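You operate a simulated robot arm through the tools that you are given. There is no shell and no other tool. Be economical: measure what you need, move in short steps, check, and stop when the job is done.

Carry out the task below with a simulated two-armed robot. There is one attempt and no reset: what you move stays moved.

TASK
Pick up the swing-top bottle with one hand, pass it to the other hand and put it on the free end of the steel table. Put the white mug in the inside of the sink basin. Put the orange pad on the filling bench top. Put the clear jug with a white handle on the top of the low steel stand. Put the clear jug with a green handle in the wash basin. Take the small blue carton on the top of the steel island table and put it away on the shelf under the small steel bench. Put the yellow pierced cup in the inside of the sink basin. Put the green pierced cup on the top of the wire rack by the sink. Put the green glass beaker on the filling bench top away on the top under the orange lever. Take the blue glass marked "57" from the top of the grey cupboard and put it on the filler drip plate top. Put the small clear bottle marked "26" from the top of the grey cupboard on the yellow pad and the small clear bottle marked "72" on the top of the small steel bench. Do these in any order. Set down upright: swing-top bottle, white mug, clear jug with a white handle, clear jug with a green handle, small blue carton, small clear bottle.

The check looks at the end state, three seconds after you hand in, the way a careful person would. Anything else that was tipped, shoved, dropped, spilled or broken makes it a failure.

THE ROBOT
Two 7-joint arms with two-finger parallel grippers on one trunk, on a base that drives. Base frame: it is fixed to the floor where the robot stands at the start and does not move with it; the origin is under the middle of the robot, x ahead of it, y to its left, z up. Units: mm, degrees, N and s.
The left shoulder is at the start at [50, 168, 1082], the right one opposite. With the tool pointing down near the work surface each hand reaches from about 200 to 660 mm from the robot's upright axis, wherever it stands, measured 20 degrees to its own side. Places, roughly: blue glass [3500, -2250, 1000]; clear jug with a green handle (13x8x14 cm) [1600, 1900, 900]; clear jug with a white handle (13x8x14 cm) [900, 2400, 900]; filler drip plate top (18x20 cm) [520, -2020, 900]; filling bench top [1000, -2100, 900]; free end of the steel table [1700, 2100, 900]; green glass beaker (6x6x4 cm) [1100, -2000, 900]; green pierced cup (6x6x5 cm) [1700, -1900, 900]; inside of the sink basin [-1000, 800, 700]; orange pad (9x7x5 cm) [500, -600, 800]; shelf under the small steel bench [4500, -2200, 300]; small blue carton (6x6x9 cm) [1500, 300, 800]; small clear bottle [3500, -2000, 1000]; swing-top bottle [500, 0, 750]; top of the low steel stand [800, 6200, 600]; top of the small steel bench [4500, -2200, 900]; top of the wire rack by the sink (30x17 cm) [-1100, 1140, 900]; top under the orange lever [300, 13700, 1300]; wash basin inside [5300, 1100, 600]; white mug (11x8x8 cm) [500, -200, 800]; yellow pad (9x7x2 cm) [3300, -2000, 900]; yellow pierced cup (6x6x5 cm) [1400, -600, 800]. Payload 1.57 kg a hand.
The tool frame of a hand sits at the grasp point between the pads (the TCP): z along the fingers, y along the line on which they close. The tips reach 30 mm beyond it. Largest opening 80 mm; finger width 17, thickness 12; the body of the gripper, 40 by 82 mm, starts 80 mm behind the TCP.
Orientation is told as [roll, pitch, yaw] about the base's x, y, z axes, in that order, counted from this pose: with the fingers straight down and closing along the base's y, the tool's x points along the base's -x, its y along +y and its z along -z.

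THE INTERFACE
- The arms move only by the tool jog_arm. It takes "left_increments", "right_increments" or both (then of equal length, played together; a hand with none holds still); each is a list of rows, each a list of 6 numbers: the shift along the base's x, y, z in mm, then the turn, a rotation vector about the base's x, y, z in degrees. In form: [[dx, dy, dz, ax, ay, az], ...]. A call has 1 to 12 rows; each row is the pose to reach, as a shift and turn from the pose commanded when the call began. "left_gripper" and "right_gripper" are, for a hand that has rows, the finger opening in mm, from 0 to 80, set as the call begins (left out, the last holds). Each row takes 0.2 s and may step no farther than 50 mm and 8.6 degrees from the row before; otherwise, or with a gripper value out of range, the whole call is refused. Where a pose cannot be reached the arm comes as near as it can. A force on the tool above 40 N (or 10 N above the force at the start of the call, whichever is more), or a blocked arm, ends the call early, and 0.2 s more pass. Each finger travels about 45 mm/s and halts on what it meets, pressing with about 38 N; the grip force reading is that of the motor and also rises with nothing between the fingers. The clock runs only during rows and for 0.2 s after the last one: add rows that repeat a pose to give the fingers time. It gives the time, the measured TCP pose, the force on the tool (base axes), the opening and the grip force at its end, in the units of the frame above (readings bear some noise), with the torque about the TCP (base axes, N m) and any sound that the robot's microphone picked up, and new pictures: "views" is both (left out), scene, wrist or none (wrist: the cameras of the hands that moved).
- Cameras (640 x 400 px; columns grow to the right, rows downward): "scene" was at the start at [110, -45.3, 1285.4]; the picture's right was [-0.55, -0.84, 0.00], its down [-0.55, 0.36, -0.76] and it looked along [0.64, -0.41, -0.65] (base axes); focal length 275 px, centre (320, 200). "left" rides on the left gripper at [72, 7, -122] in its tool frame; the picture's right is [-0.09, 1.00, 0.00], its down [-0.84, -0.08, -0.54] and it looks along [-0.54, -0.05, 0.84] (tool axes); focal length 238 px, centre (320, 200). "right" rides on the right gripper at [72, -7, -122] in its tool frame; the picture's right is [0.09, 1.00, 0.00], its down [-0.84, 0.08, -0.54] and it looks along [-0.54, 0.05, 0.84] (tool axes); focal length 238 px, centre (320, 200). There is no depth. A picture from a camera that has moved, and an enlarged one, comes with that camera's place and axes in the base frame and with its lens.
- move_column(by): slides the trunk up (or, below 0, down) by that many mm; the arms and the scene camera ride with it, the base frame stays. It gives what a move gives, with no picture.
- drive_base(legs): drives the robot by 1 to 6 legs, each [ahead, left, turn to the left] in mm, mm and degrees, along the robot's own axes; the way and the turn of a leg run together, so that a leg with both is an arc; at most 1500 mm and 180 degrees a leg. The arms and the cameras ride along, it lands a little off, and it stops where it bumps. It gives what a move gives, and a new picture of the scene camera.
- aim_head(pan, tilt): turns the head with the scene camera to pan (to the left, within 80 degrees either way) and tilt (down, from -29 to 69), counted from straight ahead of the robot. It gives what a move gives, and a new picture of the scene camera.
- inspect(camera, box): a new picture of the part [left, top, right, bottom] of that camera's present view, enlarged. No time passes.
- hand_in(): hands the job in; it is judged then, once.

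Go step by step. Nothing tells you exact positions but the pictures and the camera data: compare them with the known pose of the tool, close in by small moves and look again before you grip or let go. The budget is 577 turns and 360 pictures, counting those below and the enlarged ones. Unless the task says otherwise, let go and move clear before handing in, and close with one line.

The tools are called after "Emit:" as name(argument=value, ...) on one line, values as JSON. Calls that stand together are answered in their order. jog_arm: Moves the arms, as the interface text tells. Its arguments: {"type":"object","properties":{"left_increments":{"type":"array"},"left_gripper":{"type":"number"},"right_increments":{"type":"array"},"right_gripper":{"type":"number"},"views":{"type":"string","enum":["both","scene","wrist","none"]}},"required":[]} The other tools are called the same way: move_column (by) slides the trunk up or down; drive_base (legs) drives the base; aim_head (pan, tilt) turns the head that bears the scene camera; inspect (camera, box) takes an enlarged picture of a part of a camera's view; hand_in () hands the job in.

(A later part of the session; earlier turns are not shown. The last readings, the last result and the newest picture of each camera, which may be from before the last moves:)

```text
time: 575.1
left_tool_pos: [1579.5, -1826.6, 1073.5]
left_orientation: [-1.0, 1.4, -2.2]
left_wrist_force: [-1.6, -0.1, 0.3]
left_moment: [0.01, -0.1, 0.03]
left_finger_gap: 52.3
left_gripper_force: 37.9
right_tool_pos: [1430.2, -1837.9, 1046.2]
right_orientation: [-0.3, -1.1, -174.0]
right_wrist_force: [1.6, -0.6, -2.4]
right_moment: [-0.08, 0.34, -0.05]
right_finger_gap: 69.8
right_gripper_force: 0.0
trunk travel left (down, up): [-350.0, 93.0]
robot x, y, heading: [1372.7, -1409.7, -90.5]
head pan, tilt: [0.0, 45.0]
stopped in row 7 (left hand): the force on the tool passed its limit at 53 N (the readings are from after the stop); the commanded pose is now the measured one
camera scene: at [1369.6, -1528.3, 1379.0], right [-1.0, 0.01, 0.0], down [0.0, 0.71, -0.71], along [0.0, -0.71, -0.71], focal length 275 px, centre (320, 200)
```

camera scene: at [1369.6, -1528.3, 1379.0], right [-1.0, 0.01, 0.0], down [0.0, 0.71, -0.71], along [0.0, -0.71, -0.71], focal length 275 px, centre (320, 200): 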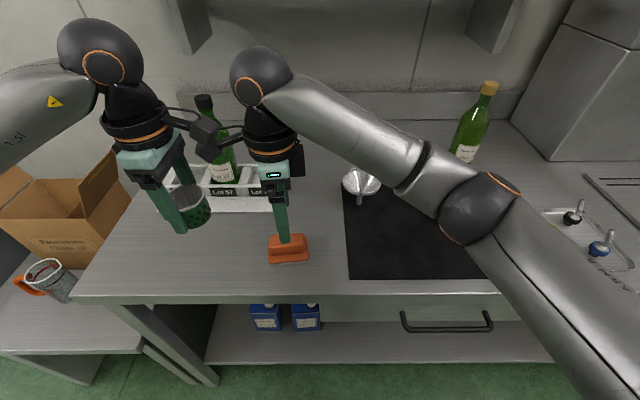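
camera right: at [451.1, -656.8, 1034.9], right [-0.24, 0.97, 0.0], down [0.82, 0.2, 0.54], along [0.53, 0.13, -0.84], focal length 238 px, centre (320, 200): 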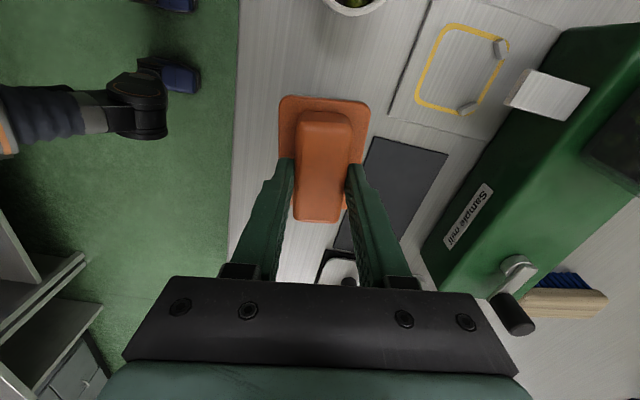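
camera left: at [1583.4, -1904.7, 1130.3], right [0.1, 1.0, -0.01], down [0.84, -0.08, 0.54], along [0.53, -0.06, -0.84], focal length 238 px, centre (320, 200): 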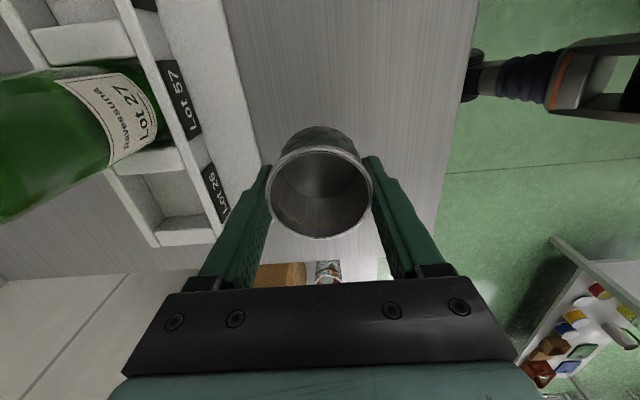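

The two hand cameras bumped; move the right hand away to the right.

Emit:
jog_arm(right_increments=[[-25, 15, 0, 0, 0, 0], [-60, 40, 0, 0, 0, 0], [-100, 60, 20, 0, 0, 0], [-140, 60, 40, 0, 0, 0]], views="scene")

```text
time: 576.1
left_tool_pos: [1579.2, -1826.1, 1074.3]
left_orientation: [-1.0, 1.2, -2.2]
left_wrist_force: [-0.3, 0.8, -1.2]
left_moment: [-0.01, -0.07, 0.0]
left_finger_gap: 52.5
left_gripper_force: 37.5
right_tool_pos: [1289.9, -1776.6, 1084.8]
right_orientation: [-0.5, -1.0, -174.0]
right_wrist_force: [-0.4, 0.1, 0.1]
right_moment: [-0.03, 0.01, 0.0]
right_finger_gap: 70.0
right_gripper_force: 0.0
trunk travel left (down, up): [-350.0, 93.0]
robot x, y, heading: [1371.8, -1404.5, -90.1]
head pan, tilt: [0.0, 45.0]
camera scene: at [1369.2, -1528.0, 1379.0], right [-1.0, 0.01, 0.0], down [0.0, 0.71, -0.71], along [0.0, -0.71, -0.71], focal length 275 px, centre (320, 200)
```

scene: 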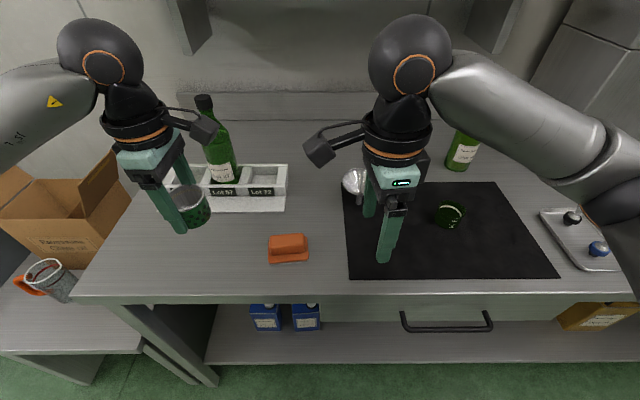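

The pad lies on the bench. Now the yellow cup: turn to the island near x≈1380.

Emit:
drive_base(legs=[[-120, 0, 0], [0, 0, 180], [190, 0, 0]])

```text
time: 585.7
left_tool_pos: [1204.9, -669.8, 1073.8]
left_orientation: [-1.1, 1.3, 174.0]
left_wrist_force: [0.8, 0.0, -1.3]
left_moment: [0.0, 0.01, 0.01]
left_finger_gap: 52.5
left_gripper_force: 38.0
right_tool_pos: [1490.9, -737.1, 1085.2]
right_orientation: [-0.3, -1.1, 2.2]
right_wrist_force: [0.1, -0.2, -0.4]
right_moment: [-0.03, 0.02, 0.0]
right_finger_gap: 70.0
right_gripper_force: 0.0
trunk travel left (down, up): [-350.0, 93.0]
robot x, y, heading: [1385.5, -1100.6, 86.0]
head pan, tilt: [0.0, 45.0]
camera scene: at [1393.3, -978.0, 1378.9], right [1.0, -0.07, 0.0], down [-0.05, -0.71, -0.71], along [0.05, 0.7, -0.71], focal length 275 px, centre (320, 200)
```

scene: 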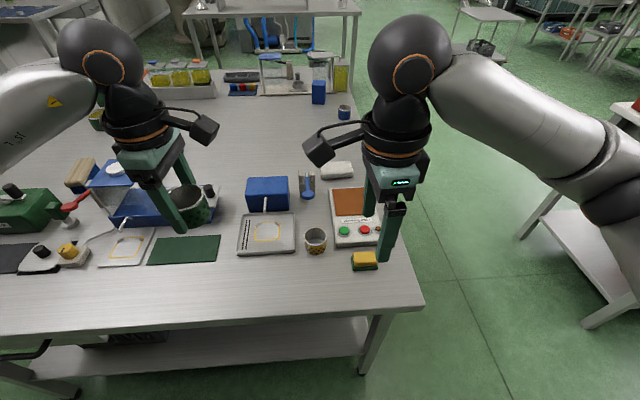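

The yellow pierced cup is at about (1412,-565) between two devices. Bring the right hand over it (closing front–back).

Emit:
jog_arm(right_increments=[[-13, 29, -20, 0, 0, 0], [-26, 57, -45, 0, 0.5, 0], [-40, 86, -75, 0, 1, 0], [-53, 115, -105, 0, 1, 0], [-66, 143, -135, 0, 1, 0], [-79, 172, -165, 0, 1, 0], [-79, 172, -185, 0, 1, 0], [-79, 172, -185, 0, 1, 0]], right_gripper=80, views="wrist")

```text
time: 587.5
left_tool_pos: [1206.5, -669.8, 1074.0]
left_orientation: [-1.1, 1.4, 173.9]
left_wrist_force: [0.1, 0.4, -1.7]
left_moment: [0.01, 0.01, 0.0]
left_finger_gap: 52.4
left_gripper_force: 37.9
right_tool_pos: [1410.8, -565.7, 899.0]
right_orientation: [-0.3, -0.1, 2.2]
right_wrist_force: [-1.0, -0.2, 1.2]
right_moment: [-0.01, -0.02, 0.02]
right_finger_gap: 80.0
right_gripper_force: 0.0
trunk travel left (down, up): [-350.0, 93.0]
robot x, y, heading: [1386.9, -1103.4, 86.1]
head pan, tilt: [0.0, 45.0]
camera right: at [1339.8, -574.9, 1020.4], right [-0.13, 0.99, -0.01], down [0.83, 0.11, 0.54], along [0.54, 0.07, -0.84], focal length 238 px, centre (320, 200)
```

right: 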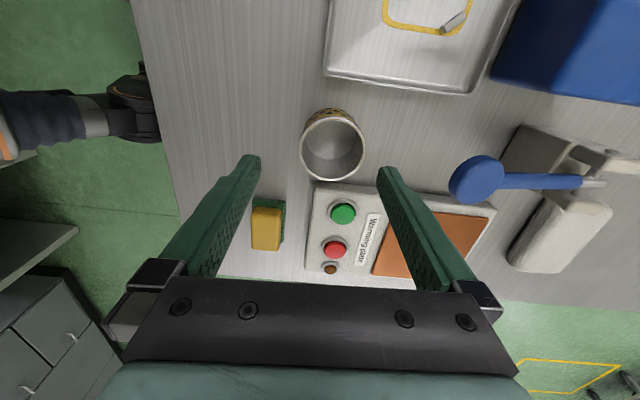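

Emit:
jog_arm(right_increments=[[-4, 11, -30, 0, 0, 0], [-4, 11, -65, 0, 0, 0], [-4, 11, -86, 0, 0, 0], [-4, 11, -86, 0, 0, 0]], views="none")

Emit:
jog_arm(right_increments=[[0, 0, 0, 0, 0, 0], [0, 0, 0, 0, 0, 0], [0, 0, 0, 0, 0, 0], [0, 0, 0, 0, 0, 0], [0, 0, 0, 0, 0, 0], [0, 0, 0, 0, 0, 0], [0, 0, 10, 0, 0, 0], [0, 0, 40, 0, 0, 0], [0, 0, 85, 0, 0, 0]], right_gripper=35, views="wrist")

```text
time: 588.5
left_tool_pos: [1205.3, -670.6, 1075.0]
left_orientation: [-1.0, 1.3, 174.0]
left_wrist_force: [-0.1, 0.5, -0.9]
left_moment: [0.0, -0.02, -0.02]
left_finger_gap: 52.3
left_gripper_force: 37.7
right_tool_pos: [1405.8, -553.9, 813.6]
right_orientation: [-0.2, -0.1, 2.3]
right_wrist_force: [-0.2, -0.3, -0.8]
right_moment: [0.01, -0.03, 0.0]
right_finger_gap: 79.7
right_gripper_force: 0.0
trunk travel left (down, up): [-350.0, 93.0]
robot x, y, heading: [1385.5, -1098.8, 86.1]
head pan, tilt: [0.0, 45.0]
```

```text
time: 590.5
left_tool_pos: [1206.6, -669.4, 1074.1]
left_orientation: [-1.0, 1.2, 174.1]
left_wrist_force: [-0.2, -0.2, -0.1]
left_moment: [0.0, 0.02, -0.02]
left_finger_gap: 52.6
left_gripper_force: 37.8
right_tool_pos: [1405.8, -553.1, 898.6]
right_orientation: [-0.4, -0.2, 2.1]
right_wrist_force: [0.4, -0.3, 0.3]
right_moment: [0.03, 0.01, -0.01]
right_finger_gap: 56.3
right_gripper_force: 37.7
trunk travel left (down, up): [-350.0, 93.0]
robot x, y, heading: [1388.2, -1101.9, 85.8]
head pan, tilt: [0.0, 45.0]
camera right: at [1335.6, -562.0, 1019.2], right [-0.13, 0.99, -0.01], down [0.83, 0.11, 0.54], along [0.54, 0.06, -0.84], focal length 238 px, centre (320, 200)
```

right: 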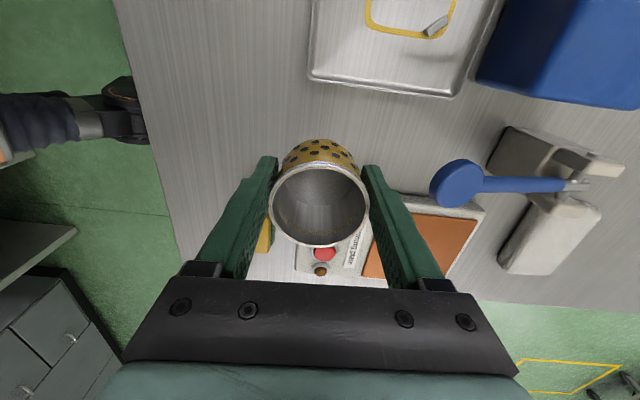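

Yellow cup held. Raise it and drive round the island's west side to the sink.

Emit:
jog_arm(right_increments=[[0, 0, 45, 0, 0, 0], [0, 0, 90, 0, 0, 0], [10, -30, 120, 0, 0, 0], [20, -70, 130, 0, 0, 0], [30, -110, 140, 0, 0, 0]], views="none")

Emit:
drive_base(legs=[[-100, 0, 0], [0, 0, 94], [1500, 0, 0], [130, 0, 0], [0, 0, -90], [1500, 0, 0]])

```text
time: 591.7
left_tool_pos: [1206.0, -669.3, 1074.3]
left_orientation: [-1.2, 1.3, 174.1]
left_wrist_force: [-0.3, -0.1, 0.0]
left_moment: [0.0, -0.01, 0.0]
left_finger_gap: 52.4
left_gripper_force: 38.1
right_tool_pos: [1440.5, -665.3, 1039.3]
right_orientation: [-0.4, -0.2, 2.1]
right_wrist_force: [-0.2, -0.3, -1.4]
right_moment: [0.01, 0.02, 0.0]
right_finger_gap: 56.5
right_gripper_force: 38.6
trunk travel left (down, up): [-350.0, 93.0]
robot x, y, heading: [1386.1, -1102.7, 85.9]
head pan, tilt: [0.0, 45.0]
```

```text
time: 615.5
left_tool_pos: [-367.8, 714.4, 1073.3]
left_orientation: [-1.0, 1.3, 175.6]
left_wrist_force: [-0.6, 0.1, -0.7]
left_moment: [0.02, 0.01, -0.01]
left_finger_gap: 52.3
left_gripper_force: 38.2
right_tool_pos: [-133.7, 725.2, 1041.0]
right_orientation: [-0.4, -0.1, 4.0]
right_wrist_force: [-0.2, 0.8, -0.8]
right_moment: [0.04, 0.0, -0.02]
right_finger_gap: 56.1
right_gripper_force: 37.8
trunk travel left (down, up): [-350.0, 93.0]
robot x, y, heading: [-170.2, 291.2, 87.4]
head pan, tilt: [0.0, 45.0]
camera scene: at [-170.5, 410.6, 1379.0], right [1.0, -0.04, 0.0], down [-0.03, -0.71, -0.71], along [0.03, 0.71, -0.71], focal length 275 px, centre (320, 200)
```

scene: 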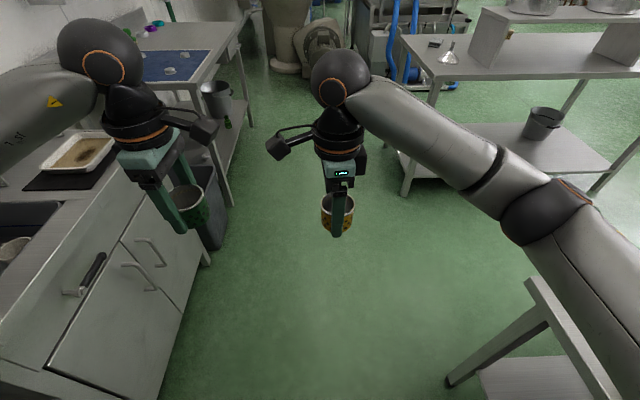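

Emit:
drive_base(legs=[[370, 0, 0], [0, 0, 92.6], [190, 0, 0]])

```text
time: 622.9
left_tool_pos: [-756.4, 439.2, 1073.0]
left_orientation: [-1.1, 1.3, -90.7]
left_wrist_force: [-0.1, 0.0, -0.8]
left_moment: [-0.03, -0.06, 0.04]
left_finger_gap: 52.3
left_gripper_force: 38.1
right_tool_pos: [-782.8, 672.8, 1040.2]
right_orientation: [-0.4, 0.0, 97.5]
right_wrist_force: [-0.4, -0.2, -0.6]
right_moment: [0.0, -0.03, 0.0]
right_finger_gap: 53.3
right_gripper_force: 37.7
trunk travel left (down, up): [-350.0, 93.0]
robot x, y, heading: [-341.3, 659.4, -178.9]
head pan, tilt: [0.0, 45.0]
camera scene: at [-466.2, 656.4, 1378.9], right [-0.02, 1.0, 0.0], down [0.71, 0.01, -0.71], along [-0.71, -0.01, -0.71], focal length 275 px, centre (320, 200)
```

scene: 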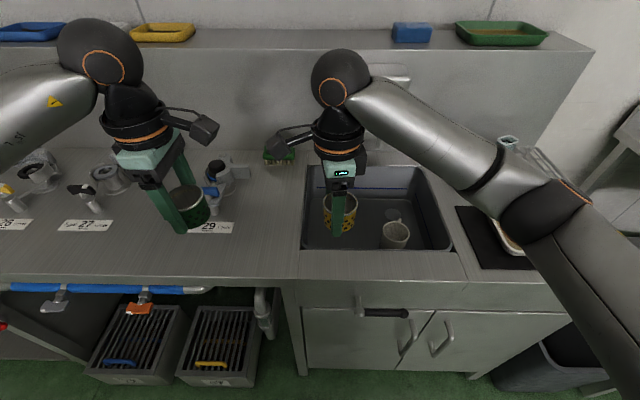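

Basin is right ahead; mug is in it at right. Lower the trunk 50, then bring the yellow cup over (-900,755).

Emit:
move_column(by=-50)

Emit:
jog_arm(right_increments=[[-35, 25, 0, 0, 0, 0], [-70, 50, 0, 0, 0, 0], [-105, 75, 0, 0, 0, 0], [-117, 82, -30, 0, 0, 0], [-117, 82, -70, 0, 0, 0], [-117, 82, -115, 0, 0, 0], [-117, 82, -160, 0, 0, 0], [-117, 82, -190, 0, 0, 0]], views="both")

```text
time: 623.9
left_tool_pos: [-756.5, 440.2, 1024.0]
left_orientation: [-1.1, 1.3, -90.7]
left_wrist_force: [-0.3, 0.3, -0.7]
left_moment: [-0.02, 0.0, -0.03]
left_finger_gap: 52.6
left_gripper_force: 38.5
right_tool_pos: [-782.0, 673.2, 990.7]
right_orientation: [-0.3, -0.1, 97.6]
right_wrist_force: [-0.5, -0.5, -1.0]
right_moment: [-0.01, 0.0, -0.02]
right_finger_gap: 53.2
right_gripper_force: 37.6
trunk travel left (down, up): [-300.0, 143.0]
robot x, y, heading: [-347.5, 659.2, -178.7]
head pan, tilt: [0.0, 45.0]
```

```text
time: 625.6
left_tool_pos: [-756.6, 439.1, 1024.6]
left_orientation: [-1.1, 1.3, -90.7]
left_wrist_force: [0.3, -0.2, -0.8]
left_moment: [-0.02, 0.0, -0.04]
left_finger_gap: 52.2
left_gripper_force: 38.0
right_tool_pos: [-899.0, 754.2, 799.8]
right_orientation: [-0.4, -0.1, 97.5]
right_wrist_force: [-0.4, 0.4, -1.4]
right_moment: [-0.05, 0.0, 0.02]
right_finger_gap: 53.0
right_gripper_force: 37.5
trunk travel left (down, up): [-300.0, 143.0]
robot x, y, heading: [-341.7, 658.4, -178.7]
head pan, tilt: [0.0, 45.0]
camera scene: at [-465.5, 656.5, 1329.1], right [-0.02, 1.0, 0.0], down [0.71, 0.01, -0.71], along [-0.71, -0.01, -0.71], focal length 275 px, centre (320, 200)
camera right: at [-882.3, 684.4, 920.8], right [-0.98, -0.22, -0.01], down [-0.19, 0.82, 0.54], along [-0.12, 0.53, -0.84], focal length 238 px, centre (320, 200)
```

scene: 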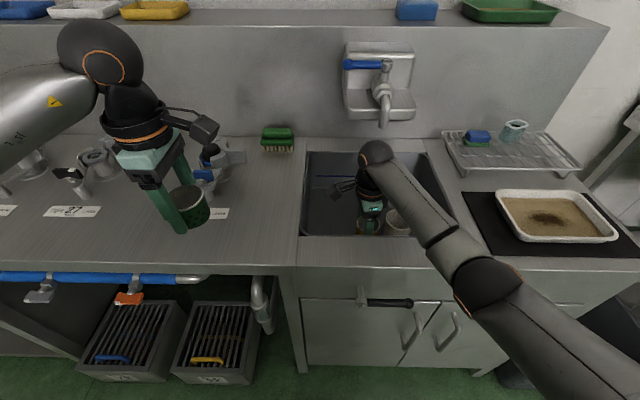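
right: 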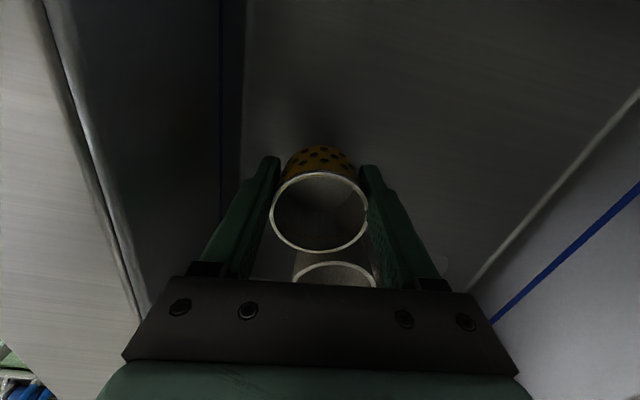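

Emit:
jog_arm(right_increments=[[0, -3, -12, 0, 0, 0], [0, -5, -24, 0, 0, 0], [0, -5, -34, 0, 0, 0], [0, -5, -42, 0, 0, 0]], views="none")

Emit:
jog_arm(right_increments=[[0, 0, -3, 0, 0, 0], [0, 0, -6, 0, 0, 0], [0, 0, -9, 0, 0, 0]], views="none")

```text
time: 626.6
left_tool_pos: [-755.5, 439.2, 1024.1]
left_orientation: [-1.0, 1.3, -90.7]
left_wrist_force: [-0.6, -1.2, -0.8]
left_moment: [0.03, -0.02, 0.04]
left_finger_gap: 52.7
left_gripper_force: 38.7
right_tool_pos: [-898.6, 749.0, 759.9]
right_orientation: [-0.4, 0.0, 97.5]
right_wrist_force: [0.0, -0.2, -1.5]
right_moment: [0.0, 0.0, 0.03]
right_finger_gap: 53.4
right_gripper_force: 38.5
trunk travel left (down, up): [-300.0, 143.0]
robot x, y, heading: [-344.8, 660.1, -178.7]
head pan, tilt: [0.0, 45.0]
```

```text
time: 627.5
left_tool_pos: [-754.8, 440.2, 1024.9]
left_orientation: [-1.1, 1.2, -90.7]
left_wrist_force: [-0.6, -0.7, 0.0]
left_moment: [0.02, 0.01, 0.02]
left_finger_gap: 52.3
left_gripper_force: 38.0
right_tool_pos: [-899.0, 749.2, 754.0]
right_orientation: [0.1, -0.1, 97.6]
right_wrist_force: [3.3, -0.5, 20.9]
right_moment: [0.52, -0.46, -0.01]
right_finger_gap: 52.9
right_gripper_force: 37.9
trunk travel left (down, up): [-300.0, 143.0]
robot x, y, heading: [-343.5, 658.9, -178.7]
head pan, tilt: [0.0, 45.0]
```

Touched down. Release and rise.

Emit:
jog_arm(right_increments=[[0, 0, 3, 0, 0, 0], [0, 0, 3, 0, 0, 0], [0, 0, 3, 0, 0, 0], [0, 0, 3, 0, 0, 0], [0, 0, 30, 0, 0, 0], [0, 0, 75, 0, 0, 0], [0, 0, 120, 0, 0, 0], [0, 0, 165, 0, 0, 0], [0, 0, 210, 0, 0, 0], [20, 0, 250, 0, 0, 0], [50, 10, 280, 0, 0, 0]], right_gripper=78, views="both")

```text
time: 629.9
left_tool_pos: [-756.6, 440.6, 1023.8]
left_orientation: [-1.1, 1.2, -90.8]
left_wrist_force: [-0.2, -0.3, -1.0]
left_moment: [0.04, 0.0, -0.01]
left_finger_gap: 52.5
left_gripper_force: 38.3
right_tool_pos: [-846.5, 758.4, 1030.9]
right_orientation: [-0.2, -0.1, 97.4]
right_wrist_force: [0.2, 0.3, 0.0]
right_moment: [0.01, -0.01, 0.01]
right_finger_gap: 77.9
right_gripper_force: 0.1
trunk travel left (down, up): [-300.0, 143.0]
robot x, y, heading: [-339.8, 662.1, -179.0]
head pan, tilt: [0.0, 45.0]
camera scene: at [-464.9, 656.7, 1329.1], right [-0.02, 1.0, 0.0], down [0.71, 0.01, -0.71], along [-0.71, -0.01, -0.71], focal length 275 px, centre (320, 200)
camera right: at [-830.6, 688.3, 1150.6], right [-0.98, -0.22, -0.01], down [-0.19, 0.82, 0.54], along [-0.11, 0.53, -0.84], focal length 238 px, centre (320, 200)
```

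scene: 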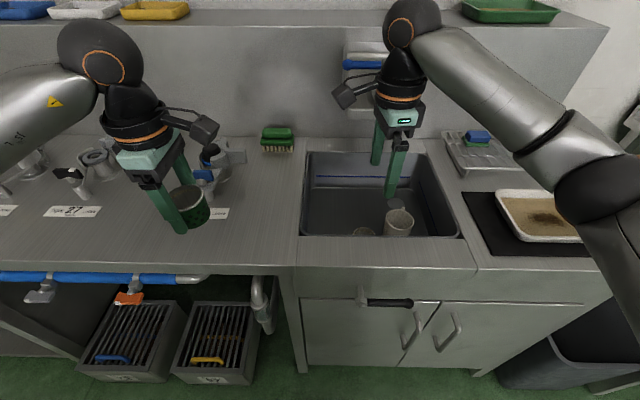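
right: 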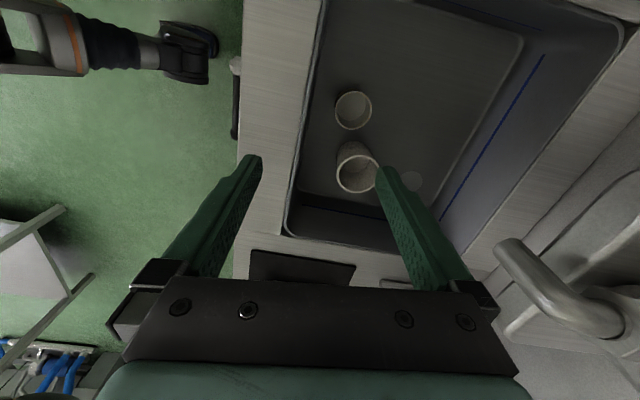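

Both cups/mug are in the basin. Now go along to the wire rack with the green cup.

Emit:
move_column(by=60)

Emit:
drive_base(legs=[[-150, 0, 0], [0, -590, 0], [220, 0, 0]])

```text
time: 630.9
left_tool_pos: [-756.5, 438.6, 1083.9]
left_orientation: [-1.0, 1.3, -90.6]
left_wrist_force: [0.6, -0.1, -1.3]
left_moment: [-0.04, 0.03, 0.0]
left_finger_gap: 52.2
left_gripper_force: 38.1
right_tool_pos: [-847.2, 758.8, 1089.5]
right_orientation: [-0.3, 0.0, 97.5]
right_wrist_force: [1.0, 0.2, 0.1]
right_moment: [0.01, -0.01, 0.0]
right_finger_gap: 78.3
right_gripper_force: 0.0
trunk travel left (down, up): [-360.0, 83.0]
robot x, y, heading: [-345.0, 660.4, -178.9]
head pan, tilt: [0.0, 45.0]
```

```text
time: 638.8
left_tool_pos: [-842.1, 1026.7, 1083.9]
left_orientation: [-1.0, 1.3, -90.8]
left_wrist_force: [-0.1, -0.8, -0.2]
left_moment: [0.0, -0.03, -0.03]
left_finger_gap: 52.4
left_gripper_force: 37.7
right_tool_pos: [-933.1, 1346.1, 1089.8]
right_orientation: [-0.3, -0.2, 97.5]
right_wrist_force: [0.1, -0.3, -1.1]
right_moment: [0.0, -0.02, -0.01]
right_finger_gap: 78.1
right_gripper_force: 0.1
trunk travel left (down, up): [-360.0, 83.0]
robot x, y, heading: [-430.2, 1244.0, -178.7]
head pan, tilt: [0.0, 45.0]
camera scene: at [-551.2, 1243.2, 1389.0], right [-0.02, 1.0, 0.0], down [0.71, 0.01, -0.71], along [-0.71, -0.01, -0.71], focal length 275 px, centre (320, 200)
```

scene: 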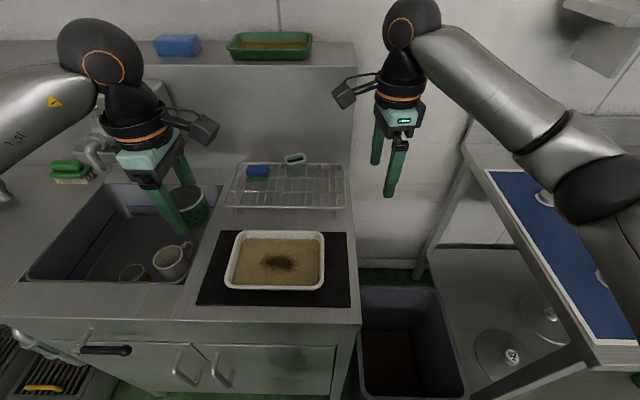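

The rack top is at z≈930, x −1153…−987, y 1025…1307; a sponge and a glass stand on its left/back. I'll use its front-right, (-1037,1245). Clear the right hand and move the cup over.

Emit:
jog_arm(right_increments=[[30, 25, 0, 0, 0, 0], [60, 50, 0, 0, 0, 0], [90, 75, 0, 0, 0, 0], [120, 100, 0, 0, 0, 0]], views="none")

Emit:
drive_base(legs=[[30, 0, 0]])

Emit:
jog_arm(left_increments=[[-20, 35, 0, 0, 0, 0], [-45, 75, 0, 0.5, 0.5, 0], [-70, 115, 0, 1, 1, 0], [-100, 150, 0, 1.2, 1, 0], [-130, 185, 0, 1.2, 1, 0], [-160, 218, 0, 1.2, 1, 0], [-163, 218, -40, 1.2, 1, 0]], views="both")

```text
time: 639.8
left_tool_pos: [-842.3, 1026.8, 1084.0]
left_orientation: [-1.1, 1.2, -90.9]
left_wrist_force: [-0.3, 0.6, -0.2]
left_moment: [0.0, 0.0, -0.03]
left_finger_gap: 52.5
left_gripper_force: 37.9
right_tool_pos: [-812.3, 1447.2, 1090.6]
right_orientation: [-0.4, -0.1, 97.5]
right_wrist_force: [-0.4, 0.2, -0.1]
right_moment: [0.0, 0.01, -0.01]
right_finger_gap: 78.2
right_gripper_force: 0.2
trunk travel left (down, up): [-360.0, 83.0]
robot x, y, heading: [-429.1, 1245.5, -178.9]
head pan, tilt: [0.0, 45.0]
```

```text
time: 640.6
left_tool_pos: [-872.2, 1027.0, 1083.3]
left_orientation: [-1.0, 1.3, -90.7]
left_wrist_force: [-0.2, -0.5, -1.4]
left_moment: [0.01, 0.0, -0.01]
left_finger_gap: 52.1
left_gripper_force: 38.0
right_tool_pos: [-842.3, 1444.6, 1090.2]
right_orientation: [-0.4, 0.0, 97.5]
right_wrist_force: [-0.3, 0.0, -0.8]
right_moment: [-0.01, -0.06, 0.01]
right_finger_gap: 77.9
right_gripper_force: 0.1
trunk travel left (down, up): [-360.0, 83.0]
robot x, y, heading: [-456.4, 1244.6, -178.8]
head pan, tilt: [0.0, 45.0]
camera scene: at [-581.5, 1242.6, 1388.9], right [-0.02, 1.0, 0.0], down [0.71, 0.01, -0.71], along [-0.71, -0.01, -0.71], focal length 275 px, centre (320, 200)
```

scene: 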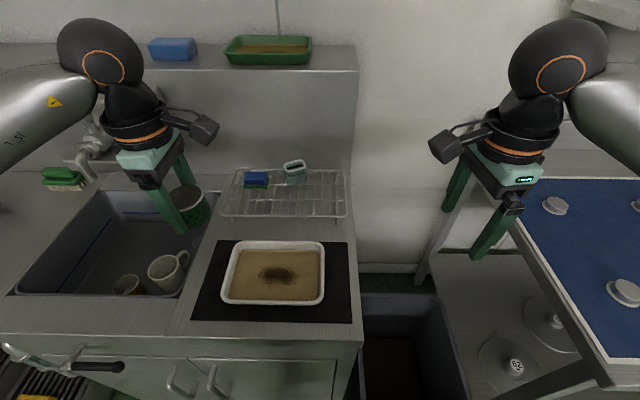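

```text
time: 642.2
left_tool_pos: [-1033.5, 1241.1, 1042.4]
left_orientation: [-2.2, 2.4, -90.9]
left_wrist_force: [-0.3, -0.4, -0.3]
left_moment: [-0.02, 0.01, 0.04]
left_finger_gap: 52.6
left_gripper_force: 38.1
right_tool_pos: [-842.2, 1444.1, 1090.3]
right_orientation: [-0.3, 0.0, 97.5]
right_wrist_force: [-0.2, 0.0, 0.2]
right_moment: [0.02, 0.0, 0.01]
right_finger_gap: 77.7
right_gripper_force: 0.1
trunk travel left (down, up): [-360.0, 83.0]
robot x, y, heading: [-455.8, 1243.2, -178.6]
head pan, tilt: [0.0, 45.0]
camera scene: at [-580.9, 1241.6, 1389.0], right [-0.02, 1.0, 0.0], down [0.71, 0.01, -0.71], along [-0.71, -0.01, -0.71], focal length 275 px, centre (320, 200)
camera left: at [-1021.6, 1306.7, 1166.8], right [0.99, -0.1, -0.04], down [-0.07, -0.86, 0.51], along [-0.09, -0.5, -0.86], focal length 238 px, centre (320, 200)
```

scene: 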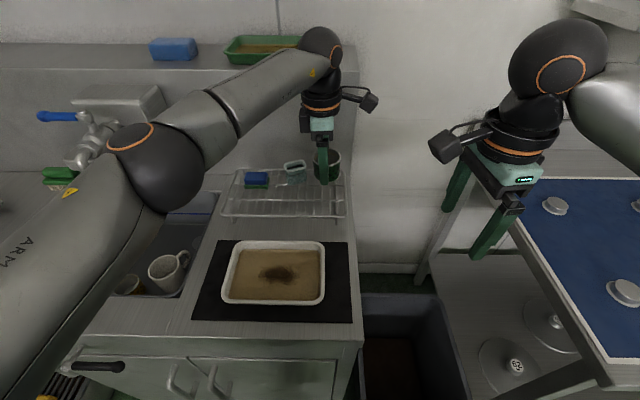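
left: 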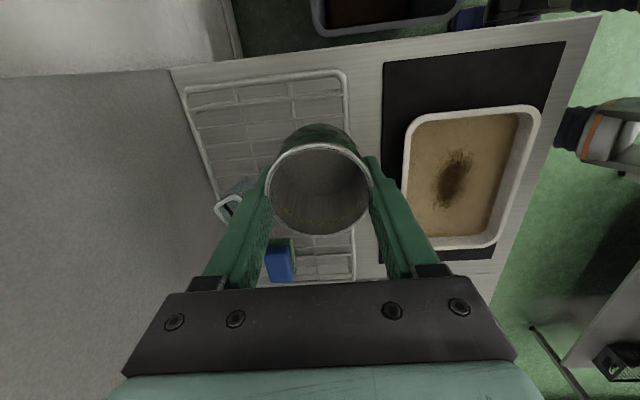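

Level the hand, shift 30 mm further over the rack, and lower.

Emit:
jog_arm(left_increments=[[-10, 2, -5, -1.2, -1.1, 0], [-20, 4, -15, -2.4, -2.2, 0], [-28, 6, -30, -2.4, -2.2, 0], [-28, 6, -50, -2.4, -2.2, 0], [-28, 6, -60, -2.4, -2.2, 0]], views="wrist")

```text
time: 643.4
left_tool_pos: [-1036.7, 1237.0, 986.1]
left_orientation: [0.2, 0.1, -90.6]
left_wrist_force: [0.4, 0.4, -0.9]
left_moment: [-0.02, 0.0, 0.01]
left_finger_gap: 52.5
left_gripper_force: 38.0
left hand out of reach, approached as far as the arm can: row 1, 2, 3, 4, 5
right_tool_pos: [-842.0, 1444.8, 1090.0]
right_orientation: [-0.3, 0.0, 97.5]
right_wrist_force: [-0.3, -0.1, -0.5]
right_moment: [-0.02, -0.01, 0.02]
right_finger_gap: 77.8
right_gripper_force: 0.0
trunk travel left (down, up): [-360.0, 83.0]
robot x, y, heading: [-454.1, 1242.6, -178.9]
head pan, tilt: [0.0, 45.0]
camera left: at [-1029.4, 1309.1, 1107.7], right [0.99, -0.1, 0.0], down [-0.09, -0.84, 0.54], along [-0.05, -0.54, -0.84], focal length 238 px, centre (320, 200)
```

left: 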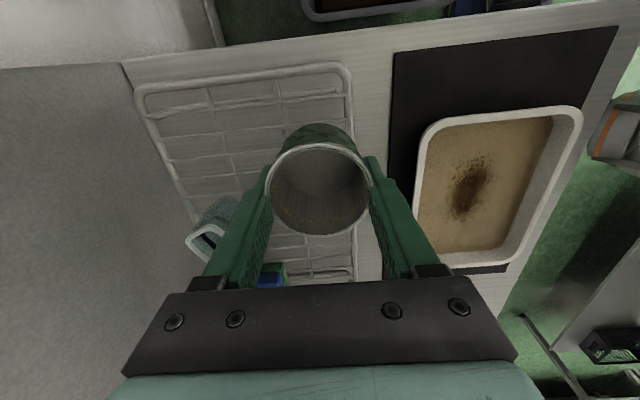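

Out of reach by ~25 mm. Raise a little, sidestep 130 mm right so the arm points straighter, and come back.

Emit:
jog_arm(left_increments=[[10, 0, 30, 0, 0, 0], [20, 0, 65, 0, 0, 0]], views="none")

Emit:
drive_base(legs=[[0, -130, 0], [8, 0, 0]])

Emit:
jog_arm(left_increments=[[-10, -35, 0, 0, 0, 0], [-22, -75, 0, 0, 0, 0], [-35, -110, 0, 0, 0, 0], [-40, -125, -20, 0, 0, 0], [-40, -125, -55, 0, 0, 0], [-40, -125, -55, 0, 0, 0]], views="wrist")

```text
time: 644.0
left_tool_pos: [-1029.7, 1241.5, 1051.0]
left_orientation: [0.3, 0.1, -90.6]
left_wrist_force: [0.0, -0.4, -1.0]
left_moment: [0.02, -0.01, 0.02]
left_finger_gap: 52.3
left_gripper_force: 37.9
left hand out of reach, approached as far as the arm can: row 1, 2
right_tool_pos: [-840.5, 1445.6, 1089.8]
right_orientation: [-0.4, -0.2, 97.5]
right_wrist_force: [-0.2, -0.4, -0.4]
right_moment: [0.03, 0.02, 0.0]
right_finger_gap: 78.2
right_gripper_force: 0.2
trunk travel left (down, up): [-360.0, 83.0]
robot x, y, heading: [-458.9, 1245.1, -178.8]
head pan, tilt: [0.0, 45.0]
```

```text
time: 644.8
left_tool_pos: [-1030.9, 1247.8, 1050.1]
left_orientation: [0.2, 0.1, -90.5]
left_wrist_force: [0.1, -0.5, -0.7]
left_moment: [0.01, -0.03, 0.01]
left_finger_gap: 52.3
left_gripper_force: 38.0
right_tool_pos: [-842.4, 1452.8, 1090.7]
right_orientation: [-0.3, 0.0, 97.5]
right_wrist_force: [0.4, 0.2, 0.0]
right_moment: [0.0, 0.02, -0.03]
right_finger_gap: 77.9
right_gripper_force: 0.1
trunk travel left (down, up): [-360.0, 83.0]
robot x, y, heading: [-457.3, 1250.9, -178.8]
head pan, tilt: [0.0, 45.0]
stopped in leg 1: the robot was blocked; the commanded pose is now the measured one
camera scene: at [-580.4, 1249.9, 1389.0], right [-0.02, 1.0, 0.0], down [0.71, 0.01, -0.71], along [-0.71, -0.01, -0.71], focal length 275 px, centre (320, 200)
```

scene: 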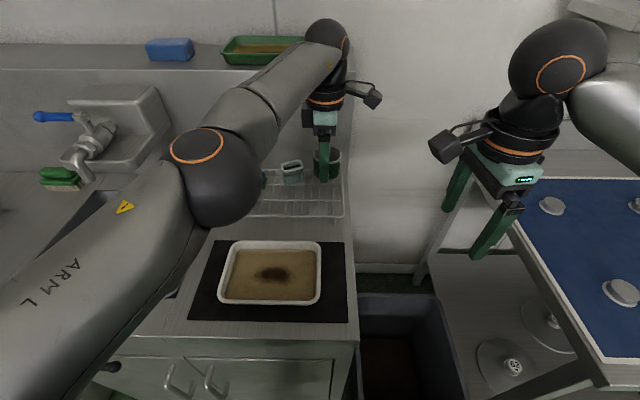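

```text
time: 646.2
left_tool_pos: [-1072.0, 1121.9, 998.0]
left_orientation: [0.2, 0.0, -90.6]
left_wrist_force: [-0.3, -0.8, -0.8]
left_moment: [0.02, 0.0, 0.0]
left_finger_gap: 52.3
left_gripper_force: 38.4
right_tool_pos: [-841.3, 1452.2, 1090.6]
right_orientation: [-0.3, -0.2, 97.6]
right_wrist_force: [-1.0, 0.0, 0.0]
right_moment: [-0.01, -0.05, -0.01]
right_finger_gap: 77.9
right_gripper_force: 0.0
trunk travel left (down, up): [-360.0, 83.0]
robot x, y, heading: [-459.0, 1253.8, -179.0]
head pan, tilt: [0.0, 45.0]
camera left: at [-1065.2, 1193.9, 1120.7], right [0.99, -0.1, 0.01], down [-0.09, -0.84, 0.54], along [-0.05, -0.54, -0.84], focal length 238 px, centre (320, 200)
```

left: 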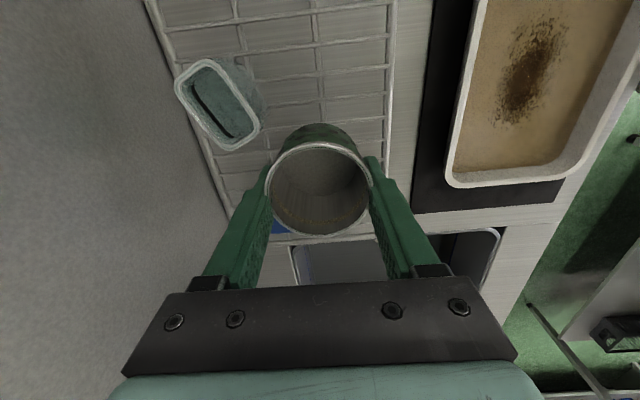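

The base was stopped by the neighbouring bench, but from here the free spot (-1048,1168) is reachable. Move over it.

Emit:
jog_arm(left_increments=[[12, 23, 0, 0, 0, 0], [24, 46, 0, 0, 0, 0], [24, 46, -10, 0, 0, 0], [24, 46, -10, 0, 0, 0]], views="wrist")

```text
time: 647.2
left_tool_pos: [-1062.2, 1167.3, 990.6]
left_orientation: [0.4, 0.1, -90.6]
left_wrist_force: [-0.7, -0.1, -0.7]
left_moment: [0.01, 0.03, -0.02]
left_finger_gap: 52.6
left_gripper_force: 37.9
left hand out of reach, approached as far as the arm can: row 1, 2, 3, 4
right_tool_pos: [-842.6, 1451.4, 1089.2]
right_orientation: [-0.3, -0.1, 97.5]
right_wrist_force: [0.1, 0.0, -0.5]
right_moment: [0.02, 0.01, 0.01]
right_finger_gap: 78.1
right_gripper_force: 0.0
trunk travel left (down, up): [-360.0, 83.0]
robot x, y, heading: [-457.1, 1247.7, -178.9]
head pan, tilt: [0.0, 45.0]
camera left: at [-1055.3, 1239.1, 1113.5], right [0.99, -0.1, 0.01], down [-0.09, -0.84, 0.54], along [-0.05, -0.54, -0.84], focal length 238 px, centre (320, 200)
```

left: 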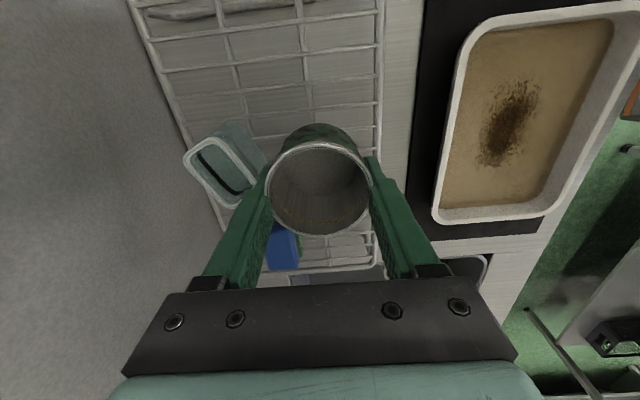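

Emit:
jog_arm(left_increments=[[10, -2, 0, 0, 0, 0], [20, -5, 0, 0, 0, 0], [20, -5, -10, 0, 0, 0], [20, -5, -10, 0, 0, 0]], views="wrist")

```text
time: 648.2
left_tool_pos: [-1062.9, 1163.9, 988.4]
left_orientation: [0.5, 0.0, -90.6]
left_wrist_force: [0.1, 0.0, -1.4]
left_moment: [-0.02, 0.04, -0.01]
left_finger_gap: 52.4
left_gripper_force: 38.0
left hand out of reach, approached as far as the arm can: row 1, 2, 3, 4
right_tool_pos: [-842.4, 1451.4, 1090.7]
right_orientation: [-0.2, -0.1, 97.5]
right_wrist_force: [-0.3, 0.4, -0.3]
right_moment: [-0.01, 0.03, -0.03]
right_finger_gap: 77.7
right_gripper_force: 0.1
trunk travel left (down, up): [-360.0, 83.0]
robot x, y, heading: [-459.4, 1247.9, -178.7]
head pan, tilt: [0.0, 45.0]
camera left: at [-1056.4, 1234.4, 1111.3], right [0.99, -0.1, 0.01], down [-0.09, -0.84, 0.54], along [-0.05, -0.54, -0.84], focal length 238 px, centre (320, 200)
```

left: 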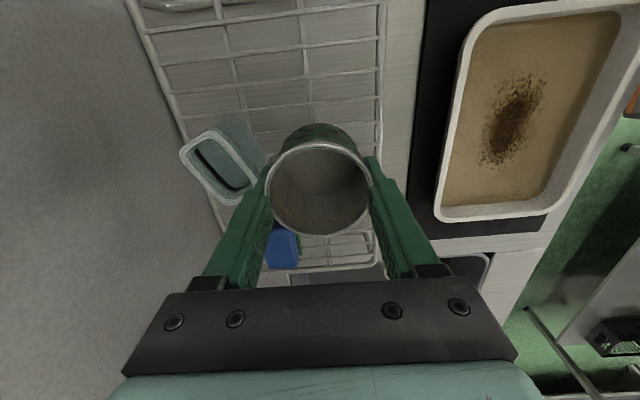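

The arm is at its straight limit, so I'll shift by driving the base back 22 mm instead.

Emit:
drive_base(legs=[[-22, 0, 0]])

Emit:
jog_arm(left_increments=[[0, 0, -10, 0, 0, 0], [0, 0, -18, 0, 0, 0], [0, 0, -18, 0, 0, 0]], views="wrist")

```text
time: 649.0
left_tool_pos: [-1040.6, 1164.1, 990.4]
left_orientation: [0.4, 0.0, -90.7]
left_wrist_force: [-1.1, -0.9, -0.2]
left_moment: [0.0, 0.02, -0.03]
left_finger_gap: 52.2
left_gripper_force: 38.1
right_tool_pos: [-820.0, 1452.8, 1090.9]
right_orientation: [-0.2, -0.1, 97.5]
right_wrist_force: [1.2, -0.2, -0.3]
right_moment: [0.0, 0.01, 0.03]
right_finger_gap: 77.9
right_gripper_force: 0.0
trunk travel left (down, up): [-360.0, 83.0]
robot x, y, heading: [-433.9, 1252.5, -179.1]
head pan, tilt: [0.0, 45.0]
camera scene: at [-557.3, 1249.9, 1389.2], right [-0.02, 1.0, 0.0], down [0.71, 0.01, -0.71], along [-0.71, -0.01, -0.71], focal length 275 px, centre (320, 200)
```

scene: 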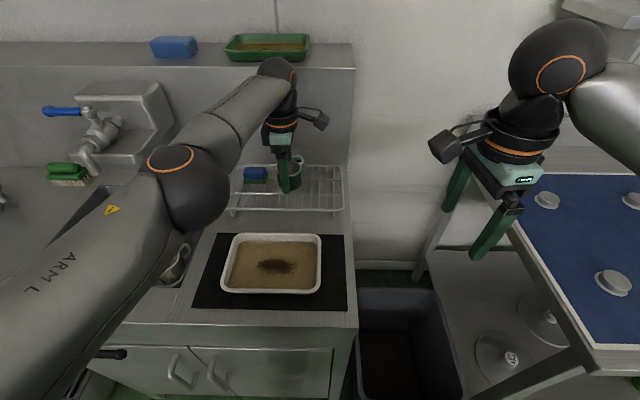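

```text
time: 649.8
left_tool_pos: [-1041.0, 1163.1, 972.0]
left_orientation: [0.5, 0.0, -90.6]
left_wrist_force: [0.8, 1.4, 0.2]
left_moment: [0.02, 0.01, -0.02]
left_finger_gap: 52.4
left_gripper_force: 37.8
right_tool_pos: [-820.7, 1452.8, 1090.7]
right_orientation: [-0.3, -0.2, 97.5]
right_wrist_force: [0.5, 0.7, 0.1]
right_moment: [0.01, -0.03, 0.0]
right_finger_gap: 78.3
right_gripper_force: 0.1
trunk travel left (down, up): [-360.0, 83.0]
robot x, y, heading: [-436.2, 1250.5, -178.8]
head pan, tilt: [0.0, 45.0]
camera left: at [-1034.4, 1234.6, 1093.4], right [0.99, -0.1, 0.01], down [-0.09, -0.84, 0.54], along [-0.05, -0.54, -0.84], focal length 238 px, centre (320, 200)
```

left: 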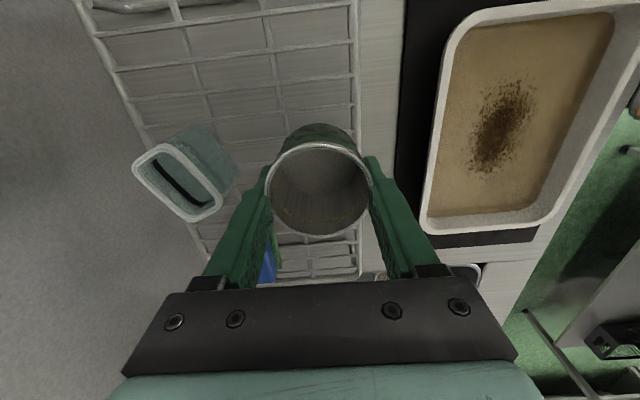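

Emit:
drive_base(legs=[[9, 0, 0]])

Emit:
jog_arm(left_increments=[[0, 0, -4, 0, 0, 0], [0, 0, -7, 0, 0, 0], [0, 0, -10, 0, 0, 0]], views="none")

```text
time: 650.6
left_tool_pos: [-1050.0, 1163.8, 971.6]
left_orientation: [0.5, 0.0, -90.5]
left_wrist_force: [0.7, -0.5, -0.6]
left_moment: [-0.01, 0.02, -0.01]
left_finger_gap: 52.2
left_gripper_force: 37.5
right_tool_pos: [-830.5, 1452.0, 1089.6]
right_orientation: [-0.3, 0.0, 97.6]
right_wrist_force: [-0.9, 0.5, 0.3]
right_moment: [-0.01, -0.02, 0.0]
right_finger_gap: 78.0
right_gripper_force: 0.1
trunk travel left (down, up): [-360.0, 83.0]
robot x, y, heading: [-445.9, 1248.4, -179.0]
head pan, tilt: [0.0, 45.0]
camera scene: at [-567.9, 1249.7, 1389.0], right [-0.02, 1.0, 0.0], down [0.71, 0.01, -0.71], along [-0.71, -0.01, -0.71], focal length 275 px, centre (320, 200)
```

scene: 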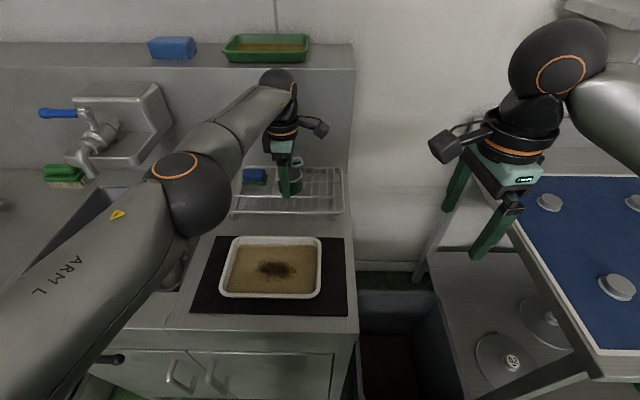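

```text
time: 651.4
left_tool_pos: [-1051.5, 1162.7, 961.3]
left_orientation: [0.5, 0.1, -90.6]
left_wrist_force: [0.5, 0.2, -0.6]
left_moment: [0.02, 0.03, 0.01]
left_finger_gap: 52.5
left_gripper_force: 37.9
right_tool_pos: [-829.7, 1453.1, 1090.0]
right_orientation: [-0.3, -0.1, 97.6]
right_wrist_force: [-0.4, -0.2, 0.2]
right_moment: [0.02, 0.01, -0.01]
right_finger_gap: 77.8
right_gripper_force: 0.2
trunk travel left (down, up): [-360.0, 83.0]
robot x, y, heading: [-444.8, 1251.5, -178.8]
head pan, tilt: [0.0, 45.0]
```

Emit:
jog_arm(left_increments=[[0, 0, -3, 0, 0, 0], [0, 0, -6, 0, 0, 0], [0, 0, -9, 0, 0, 0]], views="none")

Emit:
jog_arm(left_increments=[[0, 0, -3, 0, 0, 0], [0, 0, -6, 0, 0, 0]], views="none")

```text
time: 652.2
left_tool_pos: [-1050.0, 1162.7, 952.6]
left_orientation: [0.5, 0.1, -90.5]
left_wrist_force: [0.3, -0.1, -0.2]
left_moment: [0.0, -0.01, 0.02]
left_finger_gap: 52.6
left_gripper_force: 37.4
right_tool_pos: [-829.2, 1452.8, 1089.3]
right_orientation: [-0.3, 0.0, 97.5]
right_wrist_force: [-0.1, -0.7, 0.5]
right_moment: [0.03, -0.02, 0.03]
right_finger_gap: 78.3
right_gripper_force: 0.1
trunk travel left (down, up): [-360.0, 83.0]
robot x, y, heading: [-446.3, 1250.7, -178.9]
head pan, tilt: [0.0, 45.0]
```

```text
time: 652.8
left_tool_pos: [-1050.0, 1162.5, 947.3]
left_orientation: [0.6, -0.1, -90.6]
left_wrist_force: [-0.7, -1.5, -0.5]
left_moment: [-0.01, 0.0, 0.02]
left_finger_gap: 52.2
left_gripper_force: 38.1
right_tool_pos: [-829.4, 1451.7, 1091.1]
right_orientation: [-0.3, -0.1, 97.5]
right_wrist_force: [0.5, 0.8, -0.3]
right_moment: [0.04, 0.0, -0.02]
right_finger_gap: 77.8
right_gripper_force: 0.0
trunk travel left (down, up): [-360.0, 83.0]
robot x, y, heading: [-447.5, 1251.1, -178.9]
head pan, tilt: [0.0, 45.0]
```

Emit:
jog_arm(left_increments=[[0, 0, -4, 0, 0, 0], [0, 0, -7, 0, 0, 0], [0, 0, -10, 0, 0, 0]], views="wrist")

Emit:
jog_arm(left_increments=[[0, 0, -3, 0, 0, 0], [0, 0, -6, 0, 0, 0]], views="none")

```text
time: 653.6
left_tool_pos: [-1048.8, 1162.5, 937.0]
left_orientation: [0.4, 0.0, -90.6]
left_wrist_force: [0.0, -0.2, 1.3]
left_moment: [0.02, 0.02, 0.02]
left_finger_gap: 52.4
left_gripper_force: 38.3
right_tool_pos: [-828.7, 1452.7, 1090.8]
right_orientation: [-0.3, -0.1, 97.5]
right_wrist_force: [-0.1, -1.2, 0.6]
right_moment: [0.01, -0.02, 0.01]
right_finger_gap: 78.3
right_gripper_force: 0.0
trunk travel left (down, up): [-360.0, 83.0]
robot x, y, heading: [-445.4, 1248.5, -178.8]
head pan, tilt: [0.0, 45.0]
camera left: at [-1042.3, 1234.1, 1058.9], right [0.99, -0.1, 0.01], down [-0.09, -0.84, 0.54], along [-0.05, -0.54, -0.84], focal length 238 px, centre (320, 200)
```

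left: 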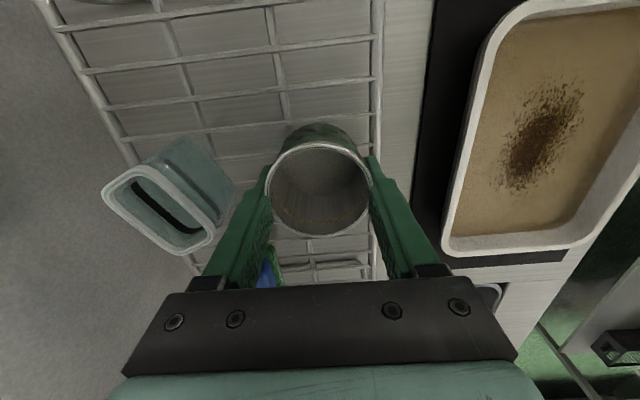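

```text
time: 654.2
left_tool_pos: [-1049.3, 1162.3, 935.6]
left_orientation: [0.0, 0.0, -90.7]
left_wrist_force: [-4.9, -1.8, 25.6]
left_moment: [0.32, -0.08, 0.04]
left_finger_gap: 52.5
left_gripper_force: 38.2
right_tool_pos: [-827.7, 1452.1, 1091.8]
right_orientation: [-0.2, -0.1, 97.5]
right_wrist_force: [-0.2, -0.6, 0.3]
right_moment: [-0.02, 0.01, -0.01]
right_finger_gap: 78.2
right_gripper_force: 0.0
trunk travel left (down, up): [-360.0, 83.0]
robot x, y, heading: [-445.8, 1249.2, -178.9]
head pan, tilt: [0.0, 45.0]
```

On the rack. Ease up and open only slightly (the front rail is close), then rise straight.

Emit:
jog_arm(left_increments=[[0, 0, 4, 0, 0, 0], [0, 0, 4, 0, 0, 0], [0, 0, 4, 0, 0, 0]], left_gripper=59, views="wrist")

```text
time: 655.0
left_tool_pos: [-1047.8, 1162.7, 935.5]
left_orientation: [0.4, 0.0, -90.6]
left_wrist_force: [4.1, -3.7, 12.9]
left_moment: [-0.11, 0.38, 0.1]
left_finger_gap: 55.1
left_gripper_force: 0.0
right_tool_pos: [-826.9, 1452.3, 1091.0]
right_orientation: [-0.3, -0.1, 97.5]
right_wrist_force: [0.4, 0.0, -0.5]
right_moment: [0.01, -0.02, 0.02]
right_finger_gap: 77.9
right_gripper_force: 0.1
trunk travel left (down, up): [-360.0, 83.0]
robot x, y, heading: [-443.9, 1248.4, -178.8]
head pan, tilt: [0.0, 45.0]
camera left: at [-1040.6, 1234.0, 1057.4], right [0.99, -0.1, 0.01], down [-0.09, -0.84, 0.54], along [-0.05, -0.54, -0.84], focal length 238 px, centre (320, 200)
```

left: 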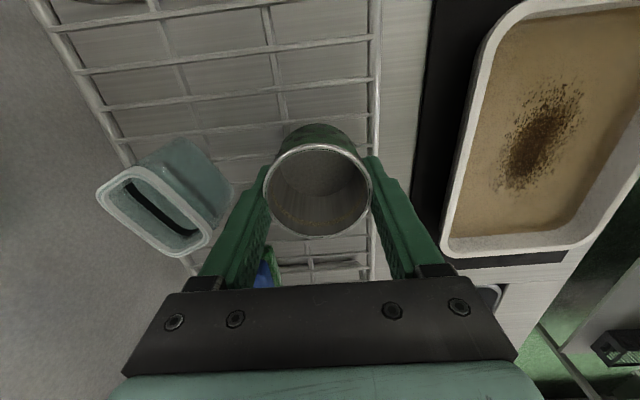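

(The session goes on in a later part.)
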